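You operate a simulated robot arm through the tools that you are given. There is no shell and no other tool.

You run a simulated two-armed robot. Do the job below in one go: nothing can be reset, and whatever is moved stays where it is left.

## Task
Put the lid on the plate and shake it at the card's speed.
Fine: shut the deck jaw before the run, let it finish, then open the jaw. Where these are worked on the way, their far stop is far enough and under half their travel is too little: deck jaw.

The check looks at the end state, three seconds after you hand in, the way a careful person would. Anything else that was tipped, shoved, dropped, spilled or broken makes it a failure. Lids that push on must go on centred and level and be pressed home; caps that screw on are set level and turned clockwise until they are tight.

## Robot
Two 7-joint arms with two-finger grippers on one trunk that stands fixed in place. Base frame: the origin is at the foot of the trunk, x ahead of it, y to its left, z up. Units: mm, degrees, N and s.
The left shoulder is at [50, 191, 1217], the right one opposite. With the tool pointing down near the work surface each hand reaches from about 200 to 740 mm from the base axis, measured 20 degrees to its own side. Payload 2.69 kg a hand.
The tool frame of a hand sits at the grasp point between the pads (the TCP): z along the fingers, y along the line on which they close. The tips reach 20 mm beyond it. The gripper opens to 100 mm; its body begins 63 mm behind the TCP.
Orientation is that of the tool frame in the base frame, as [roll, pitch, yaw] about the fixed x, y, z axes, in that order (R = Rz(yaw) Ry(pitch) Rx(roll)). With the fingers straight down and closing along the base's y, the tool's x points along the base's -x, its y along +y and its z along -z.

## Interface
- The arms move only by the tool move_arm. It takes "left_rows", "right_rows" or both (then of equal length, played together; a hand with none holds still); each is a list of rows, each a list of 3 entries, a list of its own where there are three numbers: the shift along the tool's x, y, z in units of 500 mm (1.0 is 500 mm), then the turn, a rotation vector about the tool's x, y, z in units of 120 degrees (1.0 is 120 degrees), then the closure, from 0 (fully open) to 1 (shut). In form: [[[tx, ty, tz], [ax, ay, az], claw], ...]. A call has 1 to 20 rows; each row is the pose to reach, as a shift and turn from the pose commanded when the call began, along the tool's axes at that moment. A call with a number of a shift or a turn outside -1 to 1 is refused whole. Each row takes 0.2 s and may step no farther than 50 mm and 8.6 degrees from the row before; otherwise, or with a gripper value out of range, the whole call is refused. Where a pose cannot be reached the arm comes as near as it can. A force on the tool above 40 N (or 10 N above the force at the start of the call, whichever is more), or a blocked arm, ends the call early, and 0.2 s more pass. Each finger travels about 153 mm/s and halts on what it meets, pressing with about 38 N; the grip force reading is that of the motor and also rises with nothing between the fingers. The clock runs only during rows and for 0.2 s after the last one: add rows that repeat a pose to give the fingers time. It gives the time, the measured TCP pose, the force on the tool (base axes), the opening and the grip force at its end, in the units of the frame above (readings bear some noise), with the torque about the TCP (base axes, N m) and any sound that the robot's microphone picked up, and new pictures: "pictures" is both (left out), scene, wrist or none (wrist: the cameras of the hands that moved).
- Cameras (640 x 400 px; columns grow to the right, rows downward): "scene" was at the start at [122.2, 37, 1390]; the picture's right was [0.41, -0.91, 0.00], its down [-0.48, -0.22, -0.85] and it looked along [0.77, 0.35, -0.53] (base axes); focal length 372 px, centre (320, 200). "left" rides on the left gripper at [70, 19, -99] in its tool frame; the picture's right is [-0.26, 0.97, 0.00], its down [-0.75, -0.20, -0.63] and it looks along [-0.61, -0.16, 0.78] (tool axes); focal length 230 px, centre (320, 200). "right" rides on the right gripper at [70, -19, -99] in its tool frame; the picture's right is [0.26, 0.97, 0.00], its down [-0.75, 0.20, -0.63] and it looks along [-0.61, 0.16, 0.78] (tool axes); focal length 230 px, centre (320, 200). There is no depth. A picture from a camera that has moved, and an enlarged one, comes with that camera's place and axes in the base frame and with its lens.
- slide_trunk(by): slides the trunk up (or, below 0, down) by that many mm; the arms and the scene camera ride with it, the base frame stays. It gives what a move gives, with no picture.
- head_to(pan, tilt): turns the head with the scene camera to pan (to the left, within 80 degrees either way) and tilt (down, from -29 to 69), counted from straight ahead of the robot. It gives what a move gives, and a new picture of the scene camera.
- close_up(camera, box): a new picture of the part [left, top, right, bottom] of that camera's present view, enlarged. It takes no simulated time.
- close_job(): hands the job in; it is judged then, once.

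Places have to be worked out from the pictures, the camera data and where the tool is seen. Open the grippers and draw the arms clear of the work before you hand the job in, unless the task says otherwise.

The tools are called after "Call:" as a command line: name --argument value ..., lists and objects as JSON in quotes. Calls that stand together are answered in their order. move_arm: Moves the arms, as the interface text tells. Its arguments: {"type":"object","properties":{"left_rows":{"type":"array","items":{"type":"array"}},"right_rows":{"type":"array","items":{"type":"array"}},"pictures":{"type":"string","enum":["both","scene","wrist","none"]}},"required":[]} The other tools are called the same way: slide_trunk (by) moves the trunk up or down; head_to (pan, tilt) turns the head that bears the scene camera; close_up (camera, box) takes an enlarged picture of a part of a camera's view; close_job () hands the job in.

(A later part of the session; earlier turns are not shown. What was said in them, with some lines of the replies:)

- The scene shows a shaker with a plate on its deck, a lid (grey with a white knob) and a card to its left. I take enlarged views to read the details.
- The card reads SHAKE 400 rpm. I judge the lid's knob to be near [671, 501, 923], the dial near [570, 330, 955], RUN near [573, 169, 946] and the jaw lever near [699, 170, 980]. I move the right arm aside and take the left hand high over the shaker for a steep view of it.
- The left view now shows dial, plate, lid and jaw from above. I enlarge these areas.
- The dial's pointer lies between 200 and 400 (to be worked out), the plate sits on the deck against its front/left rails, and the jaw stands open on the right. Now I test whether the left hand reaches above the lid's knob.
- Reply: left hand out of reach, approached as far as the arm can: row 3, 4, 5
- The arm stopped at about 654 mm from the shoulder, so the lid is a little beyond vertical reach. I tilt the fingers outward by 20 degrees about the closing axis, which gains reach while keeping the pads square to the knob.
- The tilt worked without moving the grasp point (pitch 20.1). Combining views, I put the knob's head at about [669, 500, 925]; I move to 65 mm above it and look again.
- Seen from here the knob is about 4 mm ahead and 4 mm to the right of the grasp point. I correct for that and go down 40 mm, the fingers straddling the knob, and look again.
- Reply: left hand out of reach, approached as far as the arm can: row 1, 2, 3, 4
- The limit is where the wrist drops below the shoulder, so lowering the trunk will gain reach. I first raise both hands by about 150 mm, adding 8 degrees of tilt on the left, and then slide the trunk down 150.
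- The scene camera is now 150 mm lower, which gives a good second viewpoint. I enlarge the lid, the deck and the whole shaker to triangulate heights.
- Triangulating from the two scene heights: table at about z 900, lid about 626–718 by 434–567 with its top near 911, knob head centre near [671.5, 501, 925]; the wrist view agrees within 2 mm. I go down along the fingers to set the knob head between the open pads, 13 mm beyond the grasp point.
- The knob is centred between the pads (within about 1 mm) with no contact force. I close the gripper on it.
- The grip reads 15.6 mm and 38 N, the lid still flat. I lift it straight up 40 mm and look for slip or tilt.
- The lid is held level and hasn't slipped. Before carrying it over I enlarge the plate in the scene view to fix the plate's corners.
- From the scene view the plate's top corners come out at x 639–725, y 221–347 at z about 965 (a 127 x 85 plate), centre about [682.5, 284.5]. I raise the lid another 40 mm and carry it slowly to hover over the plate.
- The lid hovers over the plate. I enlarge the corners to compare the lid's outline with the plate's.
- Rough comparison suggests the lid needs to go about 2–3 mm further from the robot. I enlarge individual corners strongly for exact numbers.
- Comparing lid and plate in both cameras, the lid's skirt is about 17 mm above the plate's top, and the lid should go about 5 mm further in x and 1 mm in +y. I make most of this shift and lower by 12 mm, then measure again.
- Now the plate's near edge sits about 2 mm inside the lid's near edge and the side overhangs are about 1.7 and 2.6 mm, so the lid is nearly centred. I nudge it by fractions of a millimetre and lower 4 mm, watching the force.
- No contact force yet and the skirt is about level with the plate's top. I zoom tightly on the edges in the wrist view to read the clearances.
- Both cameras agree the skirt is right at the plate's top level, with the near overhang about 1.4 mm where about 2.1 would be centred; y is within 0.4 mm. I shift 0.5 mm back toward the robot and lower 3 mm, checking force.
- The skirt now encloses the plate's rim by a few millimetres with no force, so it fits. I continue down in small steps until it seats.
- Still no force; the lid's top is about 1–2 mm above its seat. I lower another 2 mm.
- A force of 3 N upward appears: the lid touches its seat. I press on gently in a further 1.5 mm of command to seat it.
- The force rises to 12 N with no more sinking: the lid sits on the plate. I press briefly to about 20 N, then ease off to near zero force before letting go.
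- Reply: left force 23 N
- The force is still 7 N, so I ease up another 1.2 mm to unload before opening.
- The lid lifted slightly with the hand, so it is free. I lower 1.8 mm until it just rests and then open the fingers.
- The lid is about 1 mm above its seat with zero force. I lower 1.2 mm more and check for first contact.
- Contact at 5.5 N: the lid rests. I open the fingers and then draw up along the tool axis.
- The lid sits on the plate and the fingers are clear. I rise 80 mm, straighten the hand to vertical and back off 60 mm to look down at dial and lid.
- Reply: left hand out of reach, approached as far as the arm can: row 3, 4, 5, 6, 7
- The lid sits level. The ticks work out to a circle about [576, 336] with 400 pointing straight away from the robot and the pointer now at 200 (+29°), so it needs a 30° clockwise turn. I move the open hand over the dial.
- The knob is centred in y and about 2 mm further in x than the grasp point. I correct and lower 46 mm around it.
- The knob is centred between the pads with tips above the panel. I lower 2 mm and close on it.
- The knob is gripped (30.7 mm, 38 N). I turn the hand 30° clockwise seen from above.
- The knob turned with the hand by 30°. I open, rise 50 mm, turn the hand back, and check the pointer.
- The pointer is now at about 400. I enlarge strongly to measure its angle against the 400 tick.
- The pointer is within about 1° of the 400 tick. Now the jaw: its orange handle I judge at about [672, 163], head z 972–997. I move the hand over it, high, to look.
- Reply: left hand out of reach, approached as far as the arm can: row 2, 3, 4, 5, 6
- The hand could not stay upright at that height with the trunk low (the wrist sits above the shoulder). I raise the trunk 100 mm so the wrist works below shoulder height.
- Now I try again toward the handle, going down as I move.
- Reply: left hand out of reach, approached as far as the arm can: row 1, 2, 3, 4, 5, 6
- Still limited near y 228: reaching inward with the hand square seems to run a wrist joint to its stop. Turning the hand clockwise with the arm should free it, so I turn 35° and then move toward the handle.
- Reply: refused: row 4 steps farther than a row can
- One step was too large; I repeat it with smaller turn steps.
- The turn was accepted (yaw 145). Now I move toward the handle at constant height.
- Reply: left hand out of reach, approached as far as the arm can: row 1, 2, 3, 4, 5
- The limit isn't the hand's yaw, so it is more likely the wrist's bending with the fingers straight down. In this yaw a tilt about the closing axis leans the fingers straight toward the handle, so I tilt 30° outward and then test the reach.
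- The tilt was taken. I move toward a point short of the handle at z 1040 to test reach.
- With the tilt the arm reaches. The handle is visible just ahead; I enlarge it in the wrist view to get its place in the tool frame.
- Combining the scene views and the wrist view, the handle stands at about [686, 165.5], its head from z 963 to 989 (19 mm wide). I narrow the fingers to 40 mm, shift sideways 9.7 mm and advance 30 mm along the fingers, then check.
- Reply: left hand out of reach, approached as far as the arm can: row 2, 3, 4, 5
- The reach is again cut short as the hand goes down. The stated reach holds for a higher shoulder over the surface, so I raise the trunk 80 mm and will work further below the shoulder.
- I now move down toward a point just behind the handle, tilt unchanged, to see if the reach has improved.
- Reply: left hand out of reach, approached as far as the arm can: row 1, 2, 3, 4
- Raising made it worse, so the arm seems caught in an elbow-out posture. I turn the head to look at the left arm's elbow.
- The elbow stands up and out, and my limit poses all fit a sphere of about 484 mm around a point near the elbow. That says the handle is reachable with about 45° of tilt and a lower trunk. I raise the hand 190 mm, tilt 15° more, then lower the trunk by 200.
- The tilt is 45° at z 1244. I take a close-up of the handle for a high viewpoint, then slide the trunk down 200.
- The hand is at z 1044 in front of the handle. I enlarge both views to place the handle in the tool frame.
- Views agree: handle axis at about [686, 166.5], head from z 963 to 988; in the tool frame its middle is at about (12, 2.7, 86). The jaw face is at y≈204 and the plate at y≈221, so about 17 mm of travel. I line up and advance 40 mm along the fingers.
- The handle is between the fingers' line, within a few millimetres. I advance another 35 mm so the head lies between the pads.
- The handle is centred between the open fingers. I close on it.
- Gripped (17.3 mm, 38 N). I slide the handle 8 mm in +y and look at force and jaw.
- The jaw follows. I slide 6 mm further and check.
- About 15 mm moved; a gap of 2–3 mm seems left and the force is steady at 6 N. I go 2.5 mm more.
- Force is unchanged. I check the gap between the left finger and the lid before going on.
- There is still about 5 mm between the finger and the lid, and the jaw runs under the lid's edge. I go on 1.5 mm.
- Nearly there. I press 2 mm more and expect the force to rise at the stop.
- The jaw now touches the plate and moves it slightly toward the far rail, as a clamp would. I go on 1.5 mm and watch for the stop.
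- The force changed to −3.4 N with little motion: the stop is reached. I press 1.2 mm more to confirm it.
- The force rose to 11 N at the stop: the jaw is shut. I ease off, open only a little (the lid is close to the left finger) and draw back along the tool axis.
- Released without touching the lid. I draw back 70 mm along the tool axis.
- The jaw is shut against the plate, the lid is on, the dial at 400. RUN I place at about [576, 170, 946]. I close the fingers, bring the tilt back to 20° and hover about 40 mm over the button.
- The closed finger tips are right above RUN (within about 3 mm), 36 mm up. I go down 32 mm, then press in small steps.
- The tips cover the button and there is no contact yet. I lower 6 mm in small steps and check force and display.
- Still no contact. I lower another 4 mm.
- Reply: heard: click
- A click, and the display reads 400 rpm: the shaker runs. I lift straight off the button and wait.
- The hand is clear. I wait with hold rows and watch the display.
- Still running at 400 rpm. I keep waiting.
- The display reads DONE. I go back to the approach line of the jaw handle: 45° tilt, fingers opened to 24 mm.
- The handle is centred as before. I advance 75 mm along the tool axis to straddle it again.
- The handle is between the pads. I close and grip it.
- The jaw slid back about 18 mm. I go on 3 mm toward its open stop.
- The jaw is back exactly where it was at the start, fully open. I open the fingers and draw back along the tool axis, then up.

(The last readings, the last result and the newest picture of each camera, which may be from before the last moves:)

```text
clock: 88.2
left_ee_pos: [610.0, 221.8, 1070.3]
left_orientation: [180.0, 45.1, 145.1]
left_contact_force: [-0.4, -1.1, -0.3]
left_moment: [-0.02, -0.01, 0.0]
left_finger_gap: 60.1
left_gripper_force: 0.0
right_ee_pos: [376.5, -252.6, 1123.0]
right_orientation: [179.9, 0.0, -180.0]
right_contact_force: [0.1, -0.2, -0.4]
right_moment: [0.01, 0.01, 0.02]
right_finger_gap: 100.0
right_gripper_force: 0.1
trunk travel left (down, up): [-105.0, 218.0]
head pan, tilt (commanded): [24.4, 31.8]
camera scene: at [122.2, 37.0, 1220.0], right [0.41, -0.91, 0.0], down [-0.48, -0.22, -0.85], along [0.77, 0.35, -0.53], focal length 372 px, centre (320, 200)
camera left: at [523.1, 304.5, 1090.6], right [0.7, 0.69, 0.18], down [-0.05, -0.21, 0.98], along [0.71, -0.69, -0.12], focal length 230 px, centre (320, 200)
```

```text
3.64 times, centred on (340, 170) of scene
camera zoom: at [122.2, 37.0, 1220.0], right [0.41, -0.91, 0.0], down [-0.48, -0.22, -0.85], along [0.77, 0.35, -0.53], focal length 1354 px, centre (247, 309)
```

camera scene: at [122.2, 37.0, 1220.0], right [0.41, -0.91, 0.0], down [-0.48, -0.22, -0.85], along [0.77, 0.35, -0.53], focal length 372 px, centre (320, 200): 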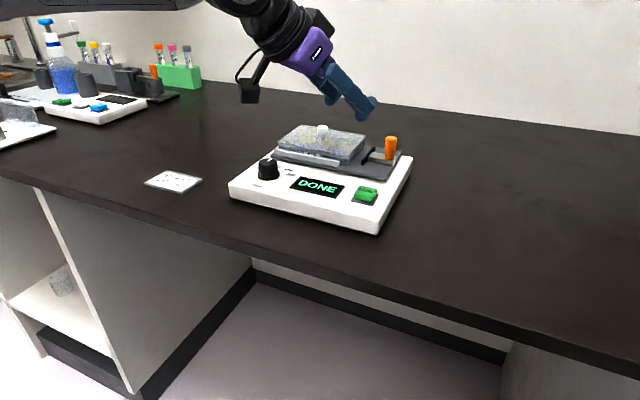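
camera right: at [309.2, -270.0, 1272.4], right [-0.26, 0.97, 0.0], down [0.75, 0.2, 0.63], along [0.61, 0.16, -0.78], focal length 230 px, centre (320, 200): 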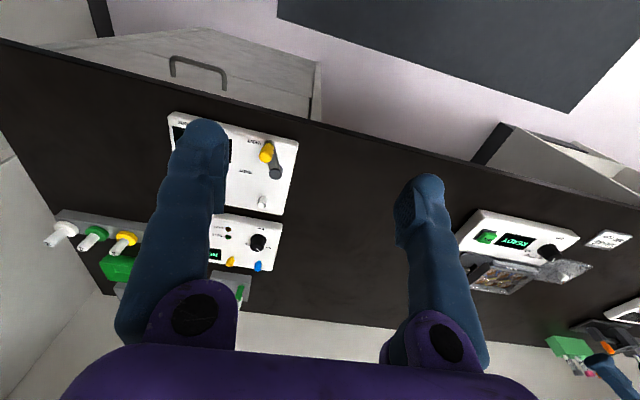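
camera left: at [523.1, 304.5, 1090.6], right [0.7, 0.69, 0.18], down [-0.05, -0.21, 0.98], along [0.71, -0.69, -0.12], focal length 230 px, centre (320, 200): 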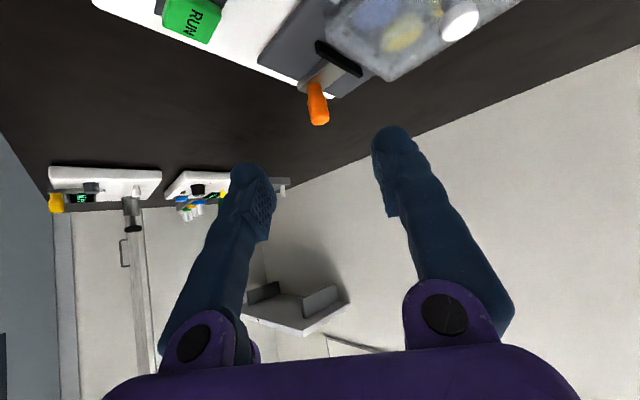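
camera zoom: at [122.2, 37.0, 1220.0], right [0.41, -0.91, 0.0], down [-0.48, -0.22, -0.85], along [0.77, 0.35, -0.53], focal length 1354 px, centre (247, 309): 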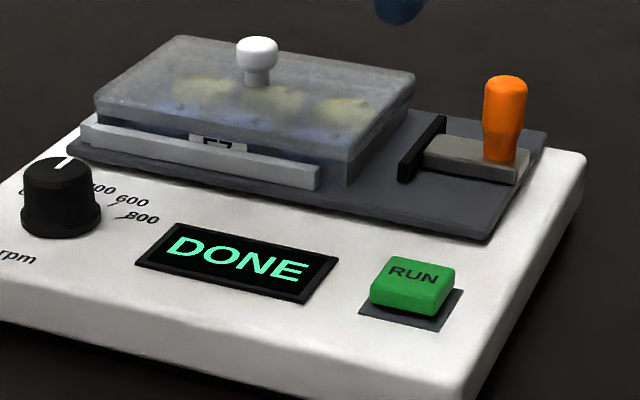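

Jaw open, run done. Before finishing I check the lid closely for level, centring and seating.

Call:
close_up --camera "scene" --box '[270, 120, 370, 180]'

Call:
close_up --camera "scene" --box '[268, 138, 298, 168]'

Call:
close_up --camera "scene" --box '[335, 130, 375, 175]'

```text
6.40 times, centred on (320, 150) of scene
camera zoom: at [122.2, 37.0, 1220.0], right [0.41, -0.91, 0.0], down [-0.48, -0.22, -0.85], along [0.77, 0.35, -0.53], focal length 2384 px, centre (320, 520)
```

zoom: 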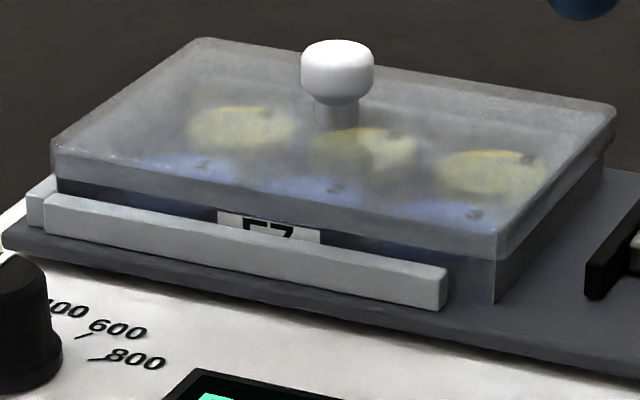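

```text
13.33 times, centred on (283, 153) of scene
camera zoom: at [122.2, 37.0, 1220.0], right [0.41, -0.91, 0.0], down [-0.48, -0.22, -0.85], along [0.77, 0.35, -0.53], focal length 4966 px, centre (813, 827)
```

zoom: 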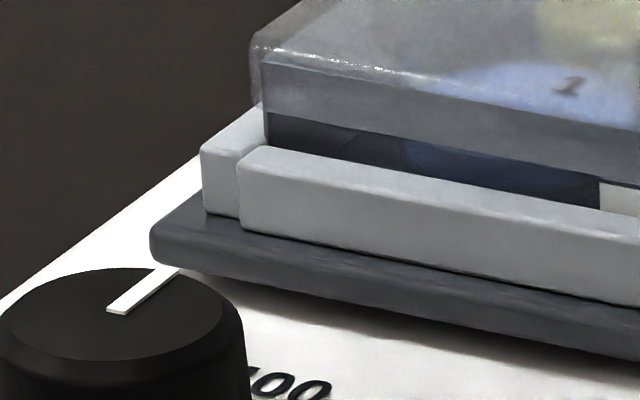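

```text
8.89 times, centred on (355, 152) of scene
camera zoom: at [122.2, 37.0, 1220.0], right [0.41, -0.91, 0.0], down [-0.48, -0.22, -0.85], along [0.77, 0.35, -0.53], focal length 3311 px, centre (9, 622)
```

zoom: 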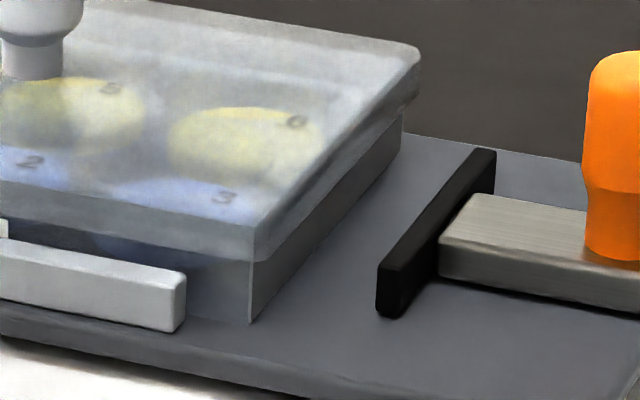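

The lid looks level and evenly overhanging. To compare with the pictures taken while it was pressed down, I raise the trunk 20 mm to the same camera height and zoom on the same spots.

Call:
slide_trunk --by 20

Call:
close_up --camera "scene" --box '[274, 140, 298, 166]'

Call:
close_up --camera "scene" --box '[270, 115, 390, 185]'

Call:
close_up --camera "scene" --box '[345, 138, 376, 174]'

```text
clock: 88.9
left_ee_pos: [610.8, 221.0, 1088.5]
left_orientation: [180.0, 45.1, 145.1]
left_contact_force: [-0.2, 0.1, -0.2]
left_moment: [0.02, 0.02, 0.02]
left_finger_gap: 59.9
left_gripper_force: 0.1
right_ee_pos: [376.8, -252.8, 1143.1]
right_orientation: [179.9, -0.1, -180.0]
right_contact_force: [-0.7, -0.1, 0.4]
right_moment: [0.0, -0.01, 0.03]
right_finger_gap: 100.0
right_gripper_force: 0.1
trunk travel left (down, up): [-125.0, 198.0]
head pan, tilt (commanded): [24.4, 31.8]
```

```text
15.38 times, centred on (286, 153) of scene
camera zoom: at [122.5, 37.0, 1240.0], right [0.41, -0.91, 0.0], down [-0.48, -0.22, -0.85], along [0.77, 0.35, -0.53], focal length 5730 px, centre (843, 923)
```

zoom: 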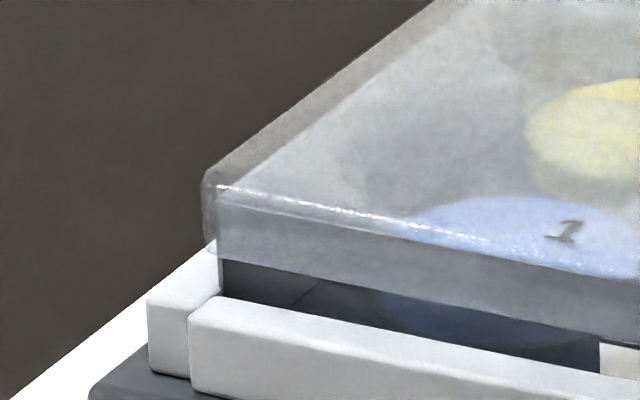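

```text
5.33 times, centred on (330, 150) of scene
camera zoom: at [122.5, 37.0, 1240.0], right [0.41, -0.91, 0.0], down [-0.48, -0.22, -0.85], along [0.77, 0.35, -0.53], focal length 1986 px, centre (267, 467)
```

zoom: 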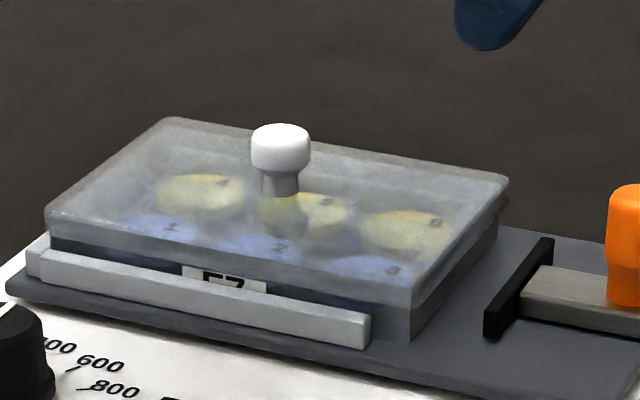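

```text
11.11 times, centred on (360, 156) of scene
camera zoom: at [122.5, 37.0, 1240.0], right [0.41, -0.91, 0.0], down [-0.48, -0.22, -0.85], along [0.77, 0.35, -0.53], focal length 4138 px, centre (-130, 689)
```

zoom: 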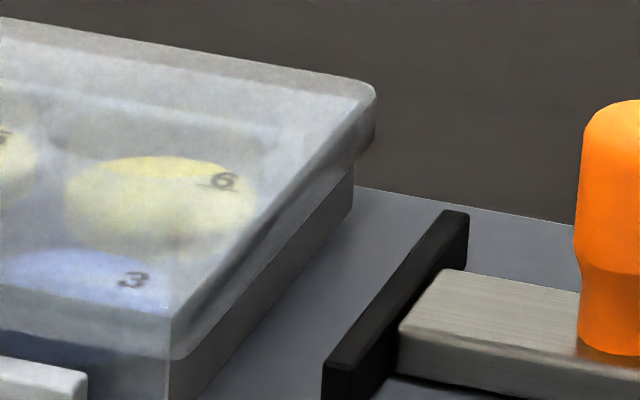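

Compared with the pressed-down pictures the lid's near-left edge looks about 1–1.5 mm higher now. I zoom in harder on the corners to judge whether it is fully home.

Call:
close_up --camera "scene" --box '[280, 144, 294, 158]'

Call:
close_up --camera "scene" --box '[346, 156, 364, 174]'

Call:
close_up --camera "scene" --box '[360, 140, 376, 160]'

```text
16.00 times, centred on (287, 151) of scene
camera zoom: at [122.5, 37.0, 1240.0], right [0.41, -0.91, 0.0], down [-0.48, -0.22, -0.85], along [0.77, 0.35, -0.53], focal length 5959 px, centre (848, 984)
```

zoom: 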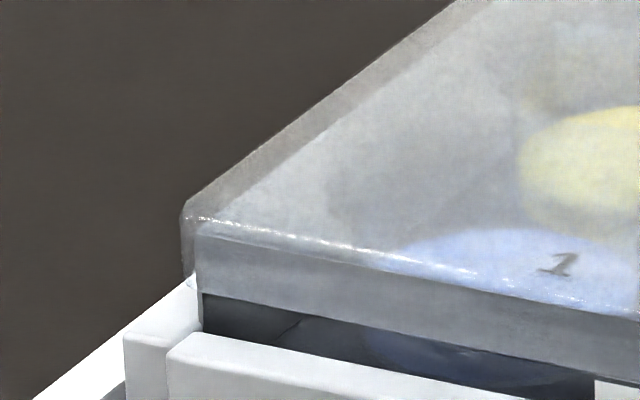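

```text
16.00 times, centred on (355, 165) of scene
camera zoom: at [122.5, 37.0, 1240.0], right [0.41, -0.91, 0.0], down [-0.48, -0.22, -0.85], along [0.77, 0.35, -0.53], focal length 5959 px, centre (-240, 760)
```

zoom: 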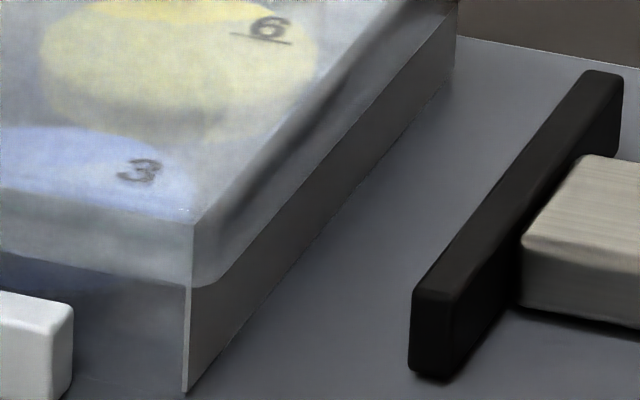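

```text
16.00 times, centred on (368, 150) of scene
camera zoom: at [122.5, 37.0, 1240.0], right [0.41, -0.91, 0.0], down [-0.48, -0.22, -0.85], along [0.77, 0.35, -0.53], focal length 5959 px, centre (-448, 1000)
```

zoom: 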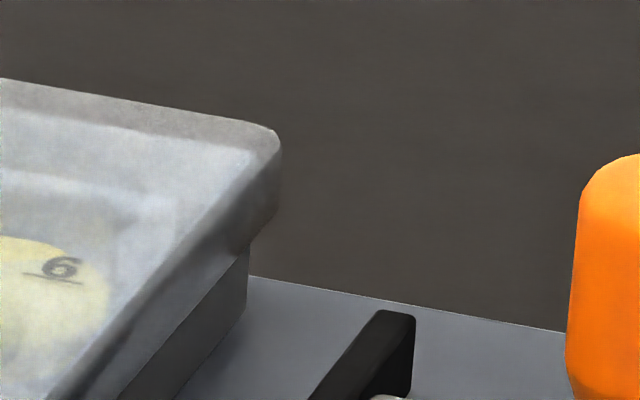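

The lid seems about 1.5 mm above its pressed position but not tilted. I compare with the same view taken right after release.

Call:
close_up --camera "scene" --box '[265, 125, 405, 215]'

Call:
close_up --camera "scene" --box '[225, 130, 325, 220]'

```text
4.44 times, centred on (335, 170) of scene
camera zoom: at [122.5, 37.0, 1240.0], right [0.41, -0.91, 0.0], down [-0.48, -0.22, -0.85], along [0.77, 0.35, -0.53], focal length 1655 px, centre (253, 333)
```

zoom: 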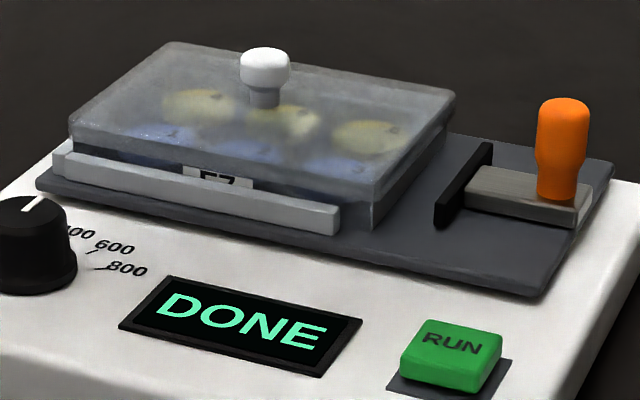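

```text
4.44 times, centred on (275, 175) of scene
camera zoom: at [122.5, 37.0, 1240.0], right [0.41, -0.91, 0.0], down [-0.48, -0.22, -0.85], along [0.77, 0.35, -0.53], focal length 1655 px, centre (520, 311)
```

zoom: 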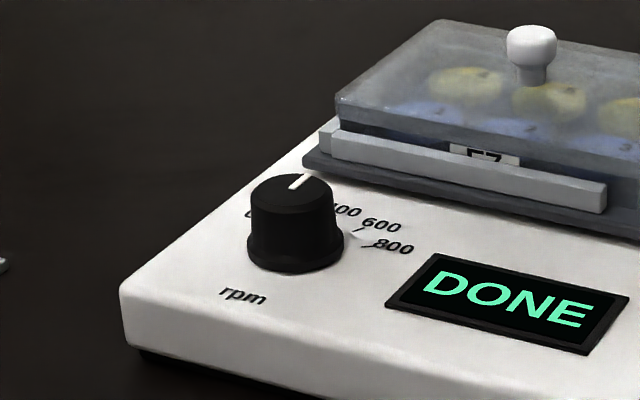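

The lid is level but stands about 1.2 mm above where it was when pressed, so it is not quite home. I close the fingers and bring them over the knob (about [687, 287], top near 986) at 30° tilt to press it down from above without gripping.

Call:
move_arm --left_rows '[[[0.0083, 0.0391, 0.0192], [0, 0.025, 0], 0.7], [[0.0166, 0.0782, 0.0383], [0, 0.05, 0], 1], [[0.0248, 0.1174, 0.0575], [0, 0.075, 0], 1], [[0.0331, 0.1565, 0.0766], [0, 0.1, 0], 1], [[0.0414, 0.1956, 0.0958], [0, 0.125, 0], 1], [[0.0414, 0.1956, 0.0958], [0, 0.125, 0], 1]]' --pictures "both"

Call:
close_up --camera "scene" --box '[270, 80, 400, 185]'

Call:
close_up --camera "left" --box '[220, 40, 420, 200]'

```text
clock: 90.3
left_ee_pos: [682.5, 290.6, 1038.7]
left_orientation: [-180.0, 30.2, 145.1]
left_contact_force: [0.9, 0.2, 0.4]
left_moment: [0.0, 0.04, 0.0]
left_finger_gap: 0.1
left_gripper_force: 30.1
right_ee_pos: [377.4, -252.1, 1143.7]
right_orientation: [179.9, 0.0, -179.9]
right_contact_force: [-0.1, 0.5, -0.2]
right_moment: [-0.02, -0.01, 0.01]
right_finger_gap: 100.1
right_gripper_force: 0.0
trunk travel left (down, up): [-125.0, 198.0]
head pan, tilt (commanded): [24.4, 31.8]
camera scene: at [122.0, 37.0, 1240.1], right [0.41, -0.91, 0.0], down [-0.48, -0.22, -0.85], along [0.77, 0.35, -0.53], focal length 372 px, centre (320, 200)
camera left: at [603.1, 369.6, 1091.1], right [0.74, 0.66, 0.13], down [0.16, -0.36, 0.92], along [0.66, -0.66, -0.37], focal length 230 px, centre (320, 200)
```

scene: 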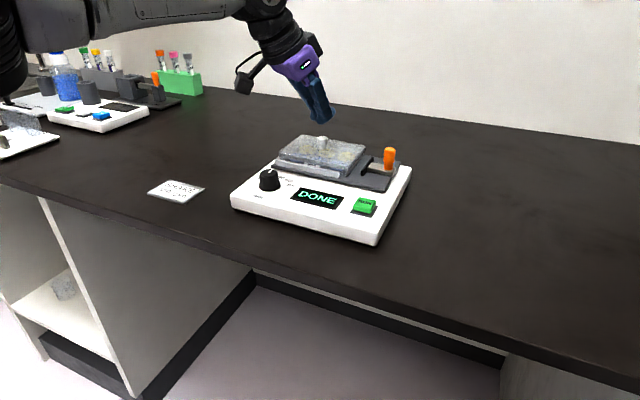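
left: 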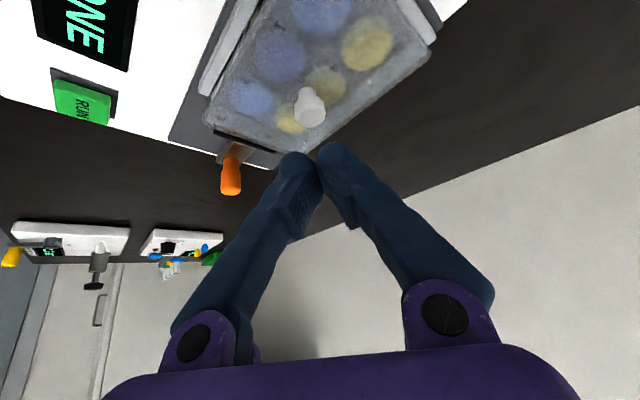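

```text
3.81 times, centred on (335, 132) of scene
camera zoom: at [122.0, 37.0, 1240.1], right [0.41, -0.91, 0.0], down [-0.48, -0.22, -0.85], along [0.77, 0.35, -0.53], focal length 1419 px, centre (263, 457)
```

zoom: 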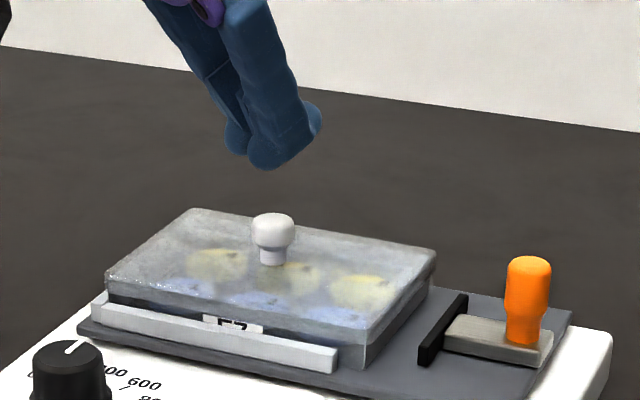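

```text
2.50 times, centred on (320, 120) of left
camera zoom: at [603.1, 369.6, 1091.1], right [0.74, 0.66, 0.13], down [0.16, -0.36, 0.92], along [0.66, -0.66, -0.37], focal length 575 px, centre (320, 400)
```

zoom: 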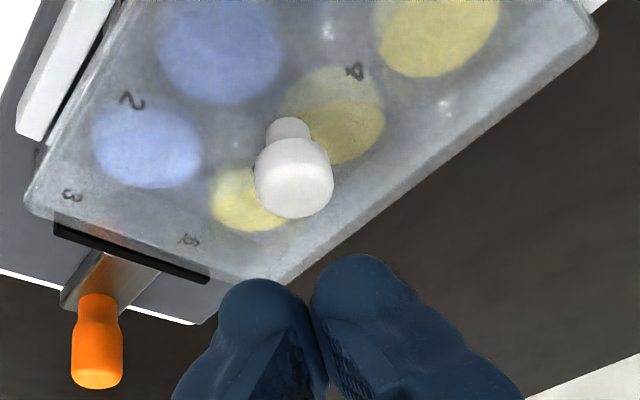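

The finger tips are within about 1.5 mm of being over the knob. I lower 29 mm and look again just above it.

Call:
move_arm --left_rows '[[[0.0093, 0, 0.0177], [0, 0, 0], 1], [[0.0185, 0, 0.0355], [0, 0, 0], 1], [[0.0268, -0.0005, 0.0515], [0, 0, 0], 1], [[0.0268, -0.0005, 0.0515], [0, 0, 0], 1]]' --pictures "wrist"

Call:
close_up --camera "scene" --box '[280, 100, 370, 175]'

Call:
close_up --camera "left" --box '[240, 60, 400, 190]'

```text
clock: 91.3
left_ee_pos: [685.2, 291.1, 1011.1]
left_orientation: [-180.0, 30.1, 145.1]
left_contact_force: [-0.2, 0.1, -0.9]
left_moment: [-0.01, 0.04, -0.02]
left_finger_gap: 0.1
left_gripper_force: 28.9
right_ee_pos: [377.6, -252.9, 1144.5]
right_orientation: [180.0, 0.0, 179.9]
right_contact_force: [0.0, -1.0, -0.1]
right_moment: [0.01, 0.01, -0.01]
right_finger_gap: 100.0
right_gripper_force: 0.0
trunk travel left (down, up): [-125.0, 198.0]
head pan, tilt (commanded): [24.4, 31.8]
camera left: at [604.3, 368.5, 1061.8], right [0.74, 0.66, 0.13], down [0.16, -0.35, 0.92], along [0.66, -0.66, -0.37], focal length 230 px, centre (320, 200)
```

left: 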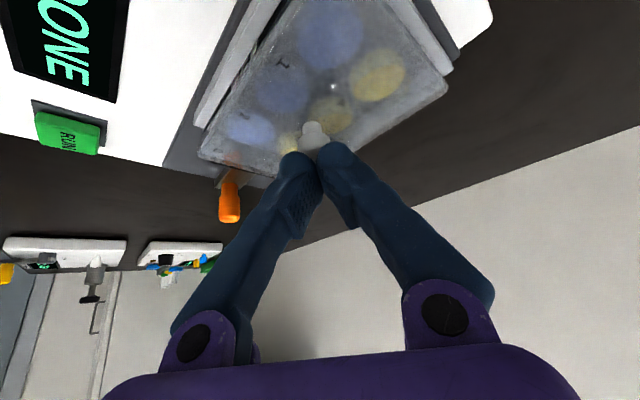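

```text
5.33 times, centred on (325, 138) of scene
camera zoom: at [122.1, 37.0, 1240.1], right [0.41, -0.91, 0.0], down [-0.48, -0.22, -0.85], along [0.77, 0.35, -0.53], focal length 1986 px, centre (293, 533)
```

zoom: 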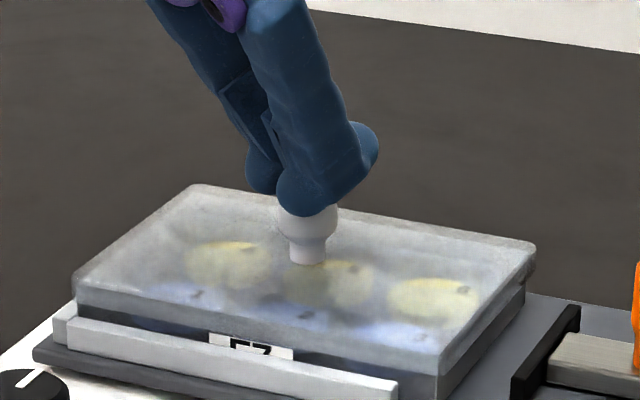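

```text
3.08 times, centred on (320, 125) of left
camera zoom: at [604.3, 368.5, 1061.8], right [0.74, 0.66, 0.13], down [0.16, -0.35, 0.92], along [0.66, -0.66, -0.37], focal length 708 px, centre (320, 431)
```

zoom: 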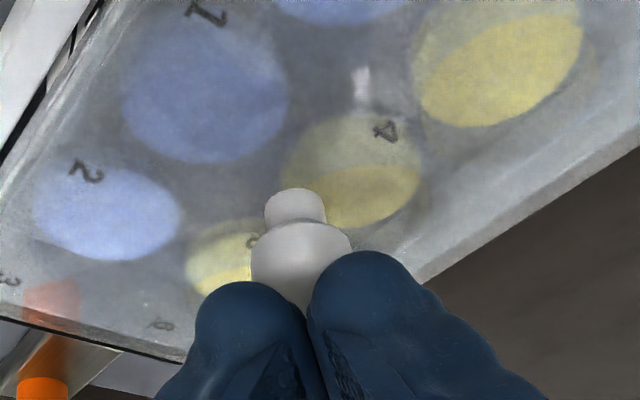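

The tips sit over the knob, about 2 mm off along the closing line. I correct that and lower 4 mm.

Call:
move_arm --left_rows '[[[0.001, -0.003, 0.0017], [0, 0, 0], 1], [[0.002, -0.003, 0.0035], [0, 0, 0], 1], [[0.004, -0.003, 0.0069], [0, 0, 0], 1], [[0.004, -0.003, 0.0069], [0, 0, 0], 1]]' --pictures "none"

Call:
close_up --camera "scene" --box '[280, 100, 370, 175]'

Call:
close_up --camera "left" --box '[240, 60, 400, 190]'

```text
clock: 92.3
left_ee_pos: [683.5, 286.9, 1007.5]
left_orientation: [-180.0, 30.2, 145.1]
left_contact_force: [-0.9, 0.3, 1.9]
left_moment: [0.03, 0.02, 0.02]
left_finger_gap: 6.1
left_gripper_force: 29.5
right_ee_pos: [376.1, -252.9, 1143.7]
right_orientation: [180.0, -0.1, 179.9]
right_contact_force: [0.3, -1.1, 0.4]
right_moment: [0.02, 0.0, -0.01]
right_finger_gap: 100.0
right_gripper_force: 0.0
trunk travel left (down, up): [-125.0, 198.0]
head pan, tilt (commanded): [24.4, 31.8]
```

```text
5.33 times, centred on (325, 138) of scene
camera zoom: at [122.0, 37.0, 1240.1], right [0.41, -0.91, 0.0], down [-0.48, -0.22, -0.85], along [0.77, 0.35, -0.53], focal length 1986 px, centre (293, 533)
```

zoom: 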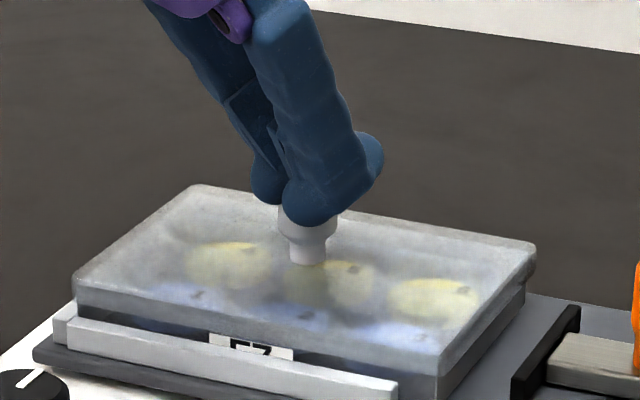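

```text
3.08 times, centred on (320, 125) of left
camera zoom: at [602.7, 365.9, 1059.3], right [0.74, 0.66, 0.13], down [0.16, -0.35, 0.92], along [0.66, -0.66, -0.37], focal length 708 px, centre (320, 431)
```

zoom: 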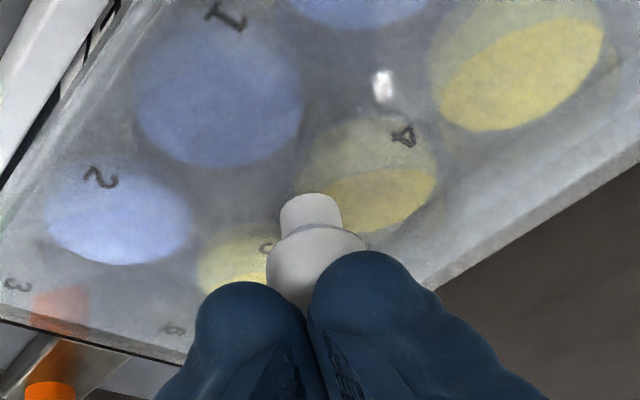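

Contact at 2 N. I press on in small steps of about 1 mm.

Call:
move_arm --left_rows '[[[0.0005, 0, 0.0009], [0, 0, 0], 1], [[0.001, 0, 0.0017], [0, 0, 0], 1], [[0.0015, 0, 0.0026], [0, 0, 0], 1], [[0.0015, 0, 0.0026], [0, 0, 0], 1]]' --pictures "none"

Call:
close_up --camera "scene" --box '[274, 140, 298, 166]'

Call:
close_up --camera "scene" --box '[280, 100, 370, 175]'

```text
clock: 93.3
left_ee_pos: [682.1, 286.7, 1007.9]
left_orientation: [179.8, 30.4, 145.1]
left_contact_force: [0.5, 0.9, 8.3]
left_moment: [0.01, -0.02, -0.02]
left_finger_gap: 5.9
left_gripper_force: 29.7
right_ee_pos: [375.9, -253.3, 1145.0]
right_orientation: [179.9, 0.1, -179.9]
right_contact_force: [-0.4, -0.2, 0.0]
right_moment: [-0.04, 0.0, -0.02]
right_finger_gap: 99.8
right_gripper_force: 0.0
trunk travel left (down, up): [-125.0, 198.0]
head pan, tilt (commanded): [24.4, 31.8]
```

```text
15.38 times, centred on (286, 153) of scene
camera zoom: at [121.3, 36.7, 1240.3], right [0.41, -0.91, 0.0], down [-0.48, -0.22, -0.85], along [0.77, 0.35, -0.53], focal length 5730 px, centre (843, 923)
```

zoom: 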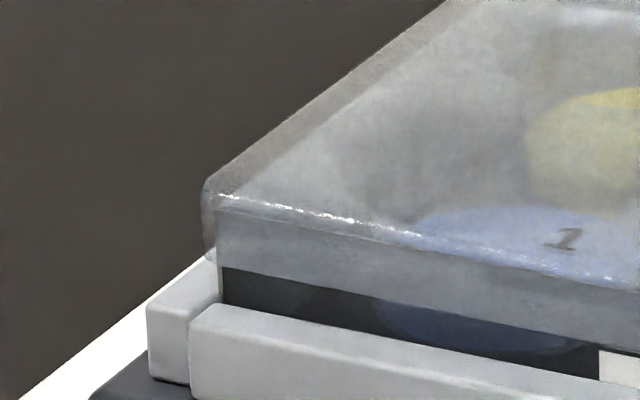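

```text
5.33 times, centred on (325, 138) of scene
camera zoom: at [121.3, 36.7, 1240.3], right [0.41, -0.91, 0.0], down [-0.48, -0.22, -0.85], along [0.77, 0.35, -0.53], focal length 1986 px, centre (293, 533)
```

zoom: 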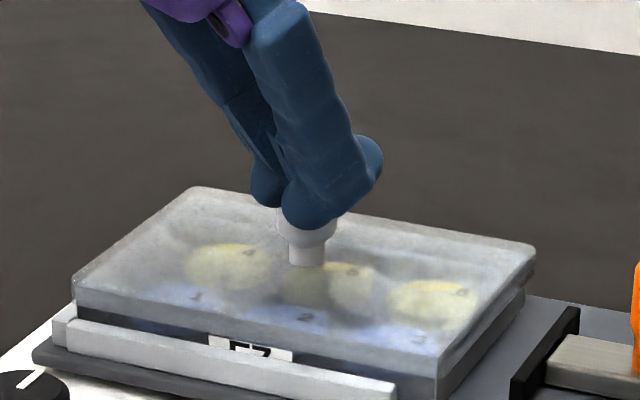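

With 8 N on the knob the lid does not sink relative to the plate and rail (the camera itself shifts a little under load), so it appears to be seated. I press once more to about 15–18 N to be sure.

Call:
move_arm --left_rows '[[[0.0005, 0, 0.0009], [0, 0, 0], 1], [[0.001, 0, 0.0017], [0, 0, 0], 1], [[0.0015, 0, 0.0026], [0, 0, 0], 1], [[0.0015, 0, 0.0026], [0, 0, 0], 1]]' --pictures "none"

Call:
close_up --camera "scene" --box '[274, 140, 298, 166]'

Call:
close_up --camera "scene" --box '[345, 138, 376, 174]'

```text
clock: 94.3
left_ee_pos: [681.6, 287.1, 1007.5]
left_orientation: [179.9, 30.3, 145.1]
left_contact_force: [0.1, 1.6, 16.0]
left_moment: [0.07, 0.01, -0.01]
left_finger_gap: 6.0
left_gripper_force: 29.9
right_ee_pos: [374.7, -253.3, 1145.0]
right_orientation: [179.9, 0.2, -179.9]
right_contact_force: [0.5, -1.0, -0.6]
right_moment: [-0.03, 0.02, -0.03]
right_finger_gap: 100.3
right_gripper_force: 0.0
trunk travel left (down, up): [-125.0, 198.0]
head pan, tilt (commanded): [24.4, 31.8]
```

```text
15.38 times, centred on (286, 153) of scene
camera zoom: at [120.6, 36.6, 1240.4], right [0.41, -0.91, 0.0], down [-0.48, -0.22, -0.85], along [0.77, 0.35, -0.53], focal length 5730 px, centre (843, 923)
```

zoom: 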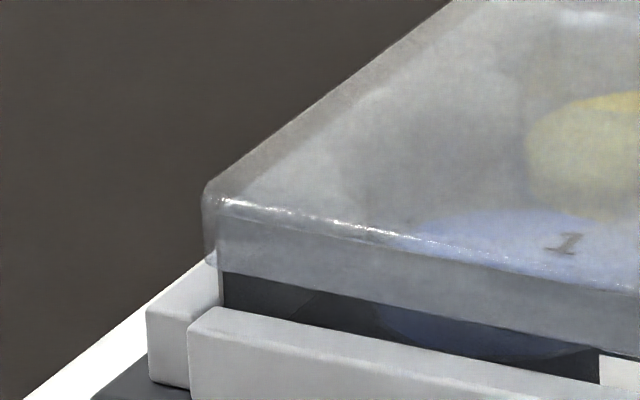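

```text
11.11 times, centred on (360, 156) of scene
camera zoom: at [120.6, 36.6, 1240.4], right [0.41, -0.91, 0.0], down [-0.48, -0.22, -0.85], along [0.77, 0.35, -0.53], focal length 4138 px, centre (-130, 689)
```

zoom: 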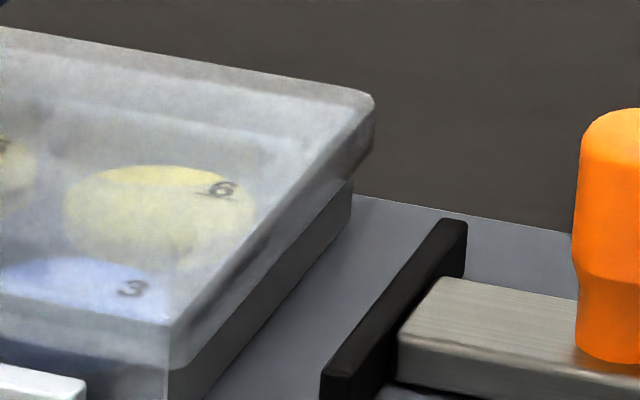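

At 16 N lid, plate and rail keep their mutual distances: the lid is home and level. I lift straight off.

Call:
move_arm --left_rows '[[[-0.003, 0, -0.0052], [0, 0, 0], 1], [[-0.0101, 0, -0.0173], [0, 0, 0], 1], [[-0.0302, 0, -0.0519], [0, 0, 0], 1], [[-0.0604, 0, -0.1037], [0, 0, 0], 1], [[-0.0905, 0, -0.1556], [0, 0, 0], 0.8], [[-0.0905, 0, -0.1556], [0, 0, 0], 0.5], [[-0.0905, 0, -0.1556], [0, 0, 0], 0.3]]' --pictures "scene"

Call:
close_up --camera "scene" --box '[265, 115, 415, 225]'

Call:
close_up --camera "scene" --box '[274, 140, 298, 166]'

```text
clock: 95.9
left_ee_pos: [683.6, 288.4, 1096.2]
left_orientation: [180.0, 30.1, 145.0]
left_contact_force: [0.1, 0.4, -0.3]
left_moment: [0.04, 0.01, -0.01]
left_finger_gap: 69.9
left_gripper_force: 0.0
right_ee_pos: [378.1, -252.6, 1143.7]
right_orientation: [180.0, 0.0, 179.9]
right_contact_force: [0.0, -0.6, -0.1]
right_moment: [-0.02, 0.01, -0.02]
right_finger_gap: 100.0
right_gripper_force: 0.0
trunk travel left (down, up): [-125.0, 198.0]
head pan, tilt (commanded): [24.4, 31.8]
camera scene: at [122.1, 37.0, 1240.1], right [0.41, -0.91, 0.0], down [-0.48, -0.22, -0.85], along [0.77, 0.35, -0.53], focal length 372 px, centre (320, 200)
```

scene: 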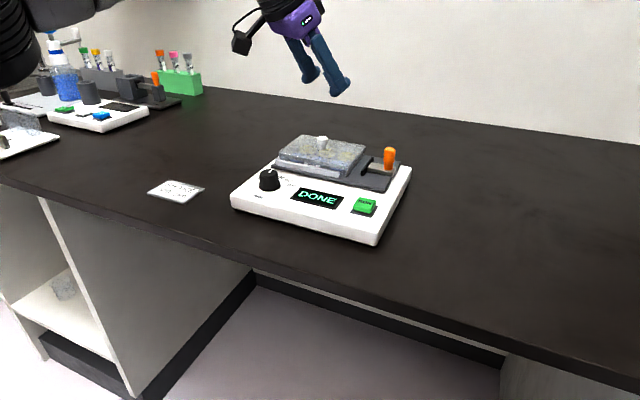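

```text
3.64 times, centred on (340, 170) of scene
camera zoom: at [122.1, 37.0, 1240.1], right [0.41, -0.91, 0.0], down [-0.48, -0.22, -0.85], along [0.77, 0.35, -0.53], focal length 1354 px, centre (247, 309)
```

zoom: 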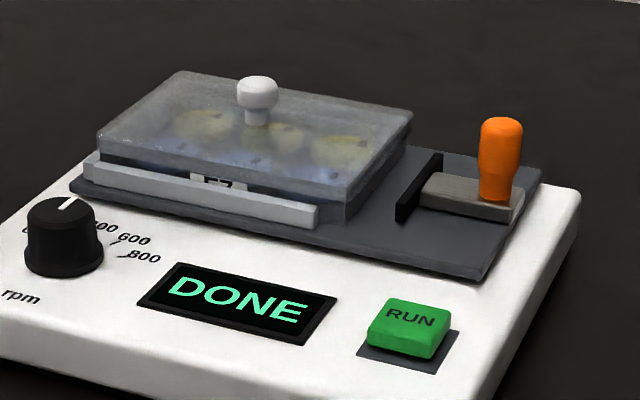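

```text
15.38 times, centred on (286, 153) of scene
camera zoom: at [122.1, 37.0, 1240.1], right [0.41, -0.91, 0.0], down [-0.48, -0.22, -0.85], along [0.77, 0.35, -0.53], focal length 5730 px, centre (843, 923)
```

zoom: 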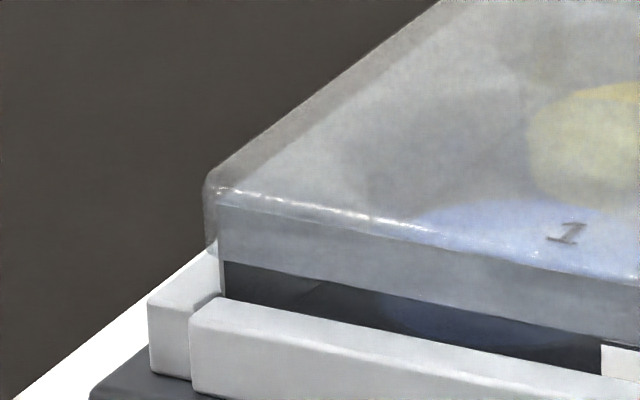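

Everything stands: DONE shown, jaw open, lid level, dial at 400. I draw the left arm back and up, gripper open, clear of the work.

Call:
move_arm --left_rows '[[[0.0504, -0.0163, -0.0525], [0, 0, 0], 0.3], [[0.1008, -0.0325, -0.1049], [0, 0, 0], 0.2], [[0.1512, -0.0488, -0.1574], [0, 0, 0], 0], [[0.2016, -0.0651, -0.2099], [0, 0, 0], 0], [[0.252, -0.0813, -0.2623], [0, 0, 0], 0], [[0.3024, -0.0976, -0.3148], [0, 0, 0], 0], [[0.3024, -0.0976, -0.3148], [0, 0, 0], 0]]' --pictures "both"

Call:
close_up --camera "left" --box '[0, 0, 640, 400]'

```text
clock: 97.5
left_ee_pos: [483.1, 369.1, 1153.7]
left_orientation: [-179.9, 30.1, 145.2]
left_contact_force: [0.1, -0.1, -0.5]
left_moment: [0.0, 0.02, -0.02]
left_finger_gap: 100.0
left_gripper_force: 0.1
right_ee_pos: [377.1, -252.3, 1143.3]
right_orientation: [180.0, -0.1, 179.9]
right_contact_force: [-0.4, 0.0, 0.0]
right_moment: [0.01, -0.02, 0.02]
right_finger_gap: 100.3
right_gripper_force: 0.1
trunk travel left (down, up): [-125.0, 198.0]
head pan, tilt (commanded): [24.4, 31.8]
camera scene: at [122.3, 37.0, 1240.0], right [0.41, -0.91, 0.0], down [-0.48, -0.22, -0.85], along [0.77, 0.35, -0.53], focal length 372 px, centre (320, 200)
camera left: at [402.8, 447.7, 1205.2], right [0.74, 0.66, 0.13], down [0.16, -0.35, 0.92], along [0.66, -0.66, -0.37], focal length 230 px, centre (320, 200)
```

scene: 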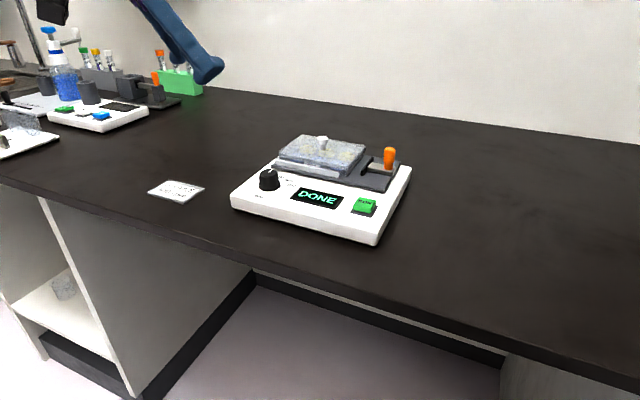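
left: 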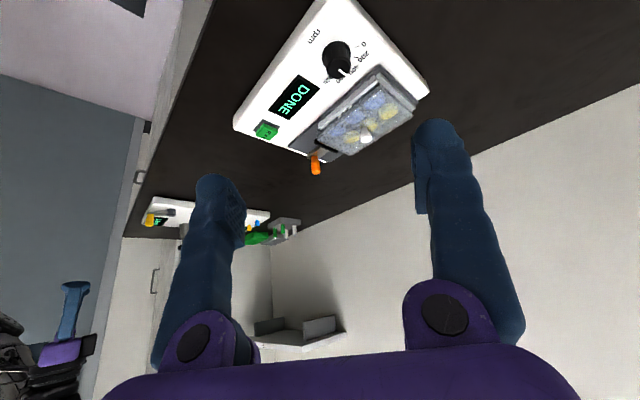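

```text
1.00 times, centred on (320, 200) of left (not enlarged: the box is as wide or as high as the picture)
camera zoom: at [402.8, 447.7, 1205.2], right [0.74, 0.66, 0.13], down [0.16, -0.35, 0.92], along [0.66, -0.66, -0.37], focal length 230 px, centre (320, 200)
```

zoom: 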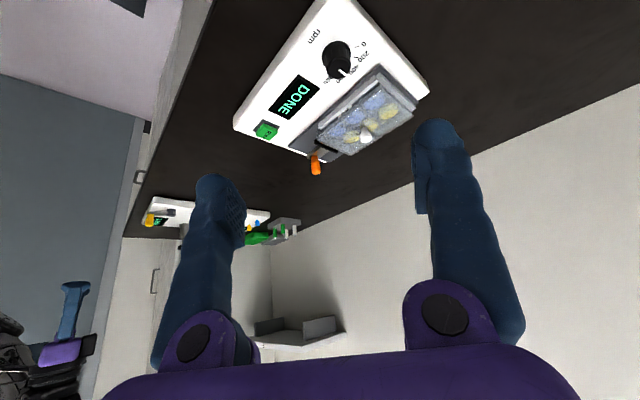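

Both hands are open and clear. One last look at the lid from the wrist camera's different side.

Call:
close_up --camera "left" --box '[280, 50, 440, 180]'

Call:
close_up --camera "scene" --box '[225, 125, 415, 245]'

```text
3.08 times, centred on (360, 115) of left
camera zoom: at [402.8, 447.7, 1205.2], right [0.74, 0.66, 0.13], down [0.16, -0.35, 0.92], along [0.66, -0.66, -0.37], focal length 708 px, centre (197, 462)
```

zoom: 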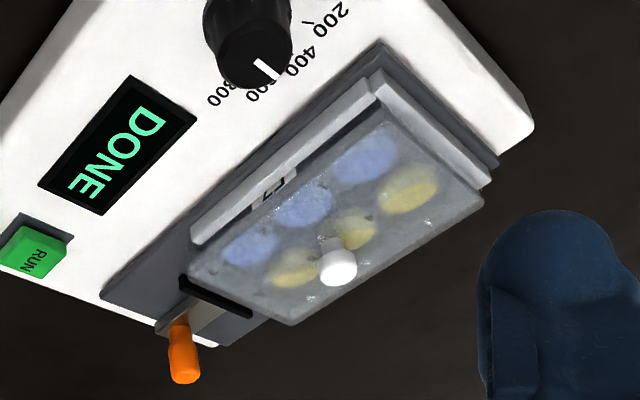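

```text
3.33 times, centred on (320, 185) of scene
camera zoom: at [122.3, 37.0, 1240.0], right [0.41, -0.91, 0.0], down [-0.48, -0.22, -0.85], along [0.77, 0.35, -0.53], focal length 1242 px, centre (320, 250)
```

zoom: 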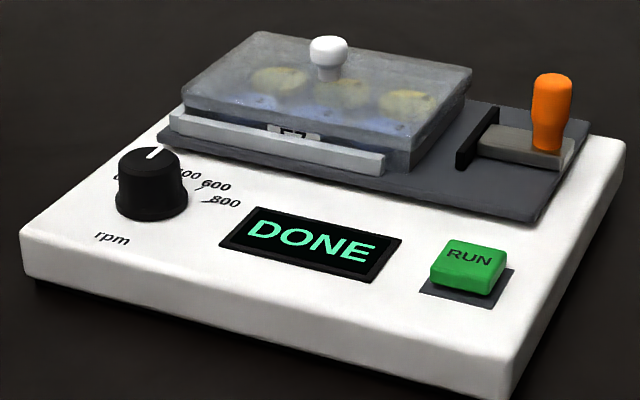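

The lid sits square and level on the plate, the dial is at 400, the display shows DONE, the jaw is fully open, nothing else was moved, and both open hands are clear. I hand the job in.

Call:
close_job

```text
The job is handed in.
```

The lid is on the plate, the plate was shaken at the card's speed of 400 rpm until the display read DONE, and the job is handed in.

- **Lid:** it sits level on the plate. I pressed it down with about 16 N at the end and it did not sink noticeably. It is off-centre by about 0.7 mm at most.
- **Speed:** I turned the dial from 200 to the 400 tick, within about 1°. The display showed 400 rpm during the run.
- **Jaw:** I shut it to its far stop before the run. After the run I opened it back to where it started. Shutting it slid the plate, with the lid on it, about 2.5 mm toward the fixed rail.
- **End state:** both grippers are open and drawn clear. I saw nothing else tipped, shoved, dropped or spilled.
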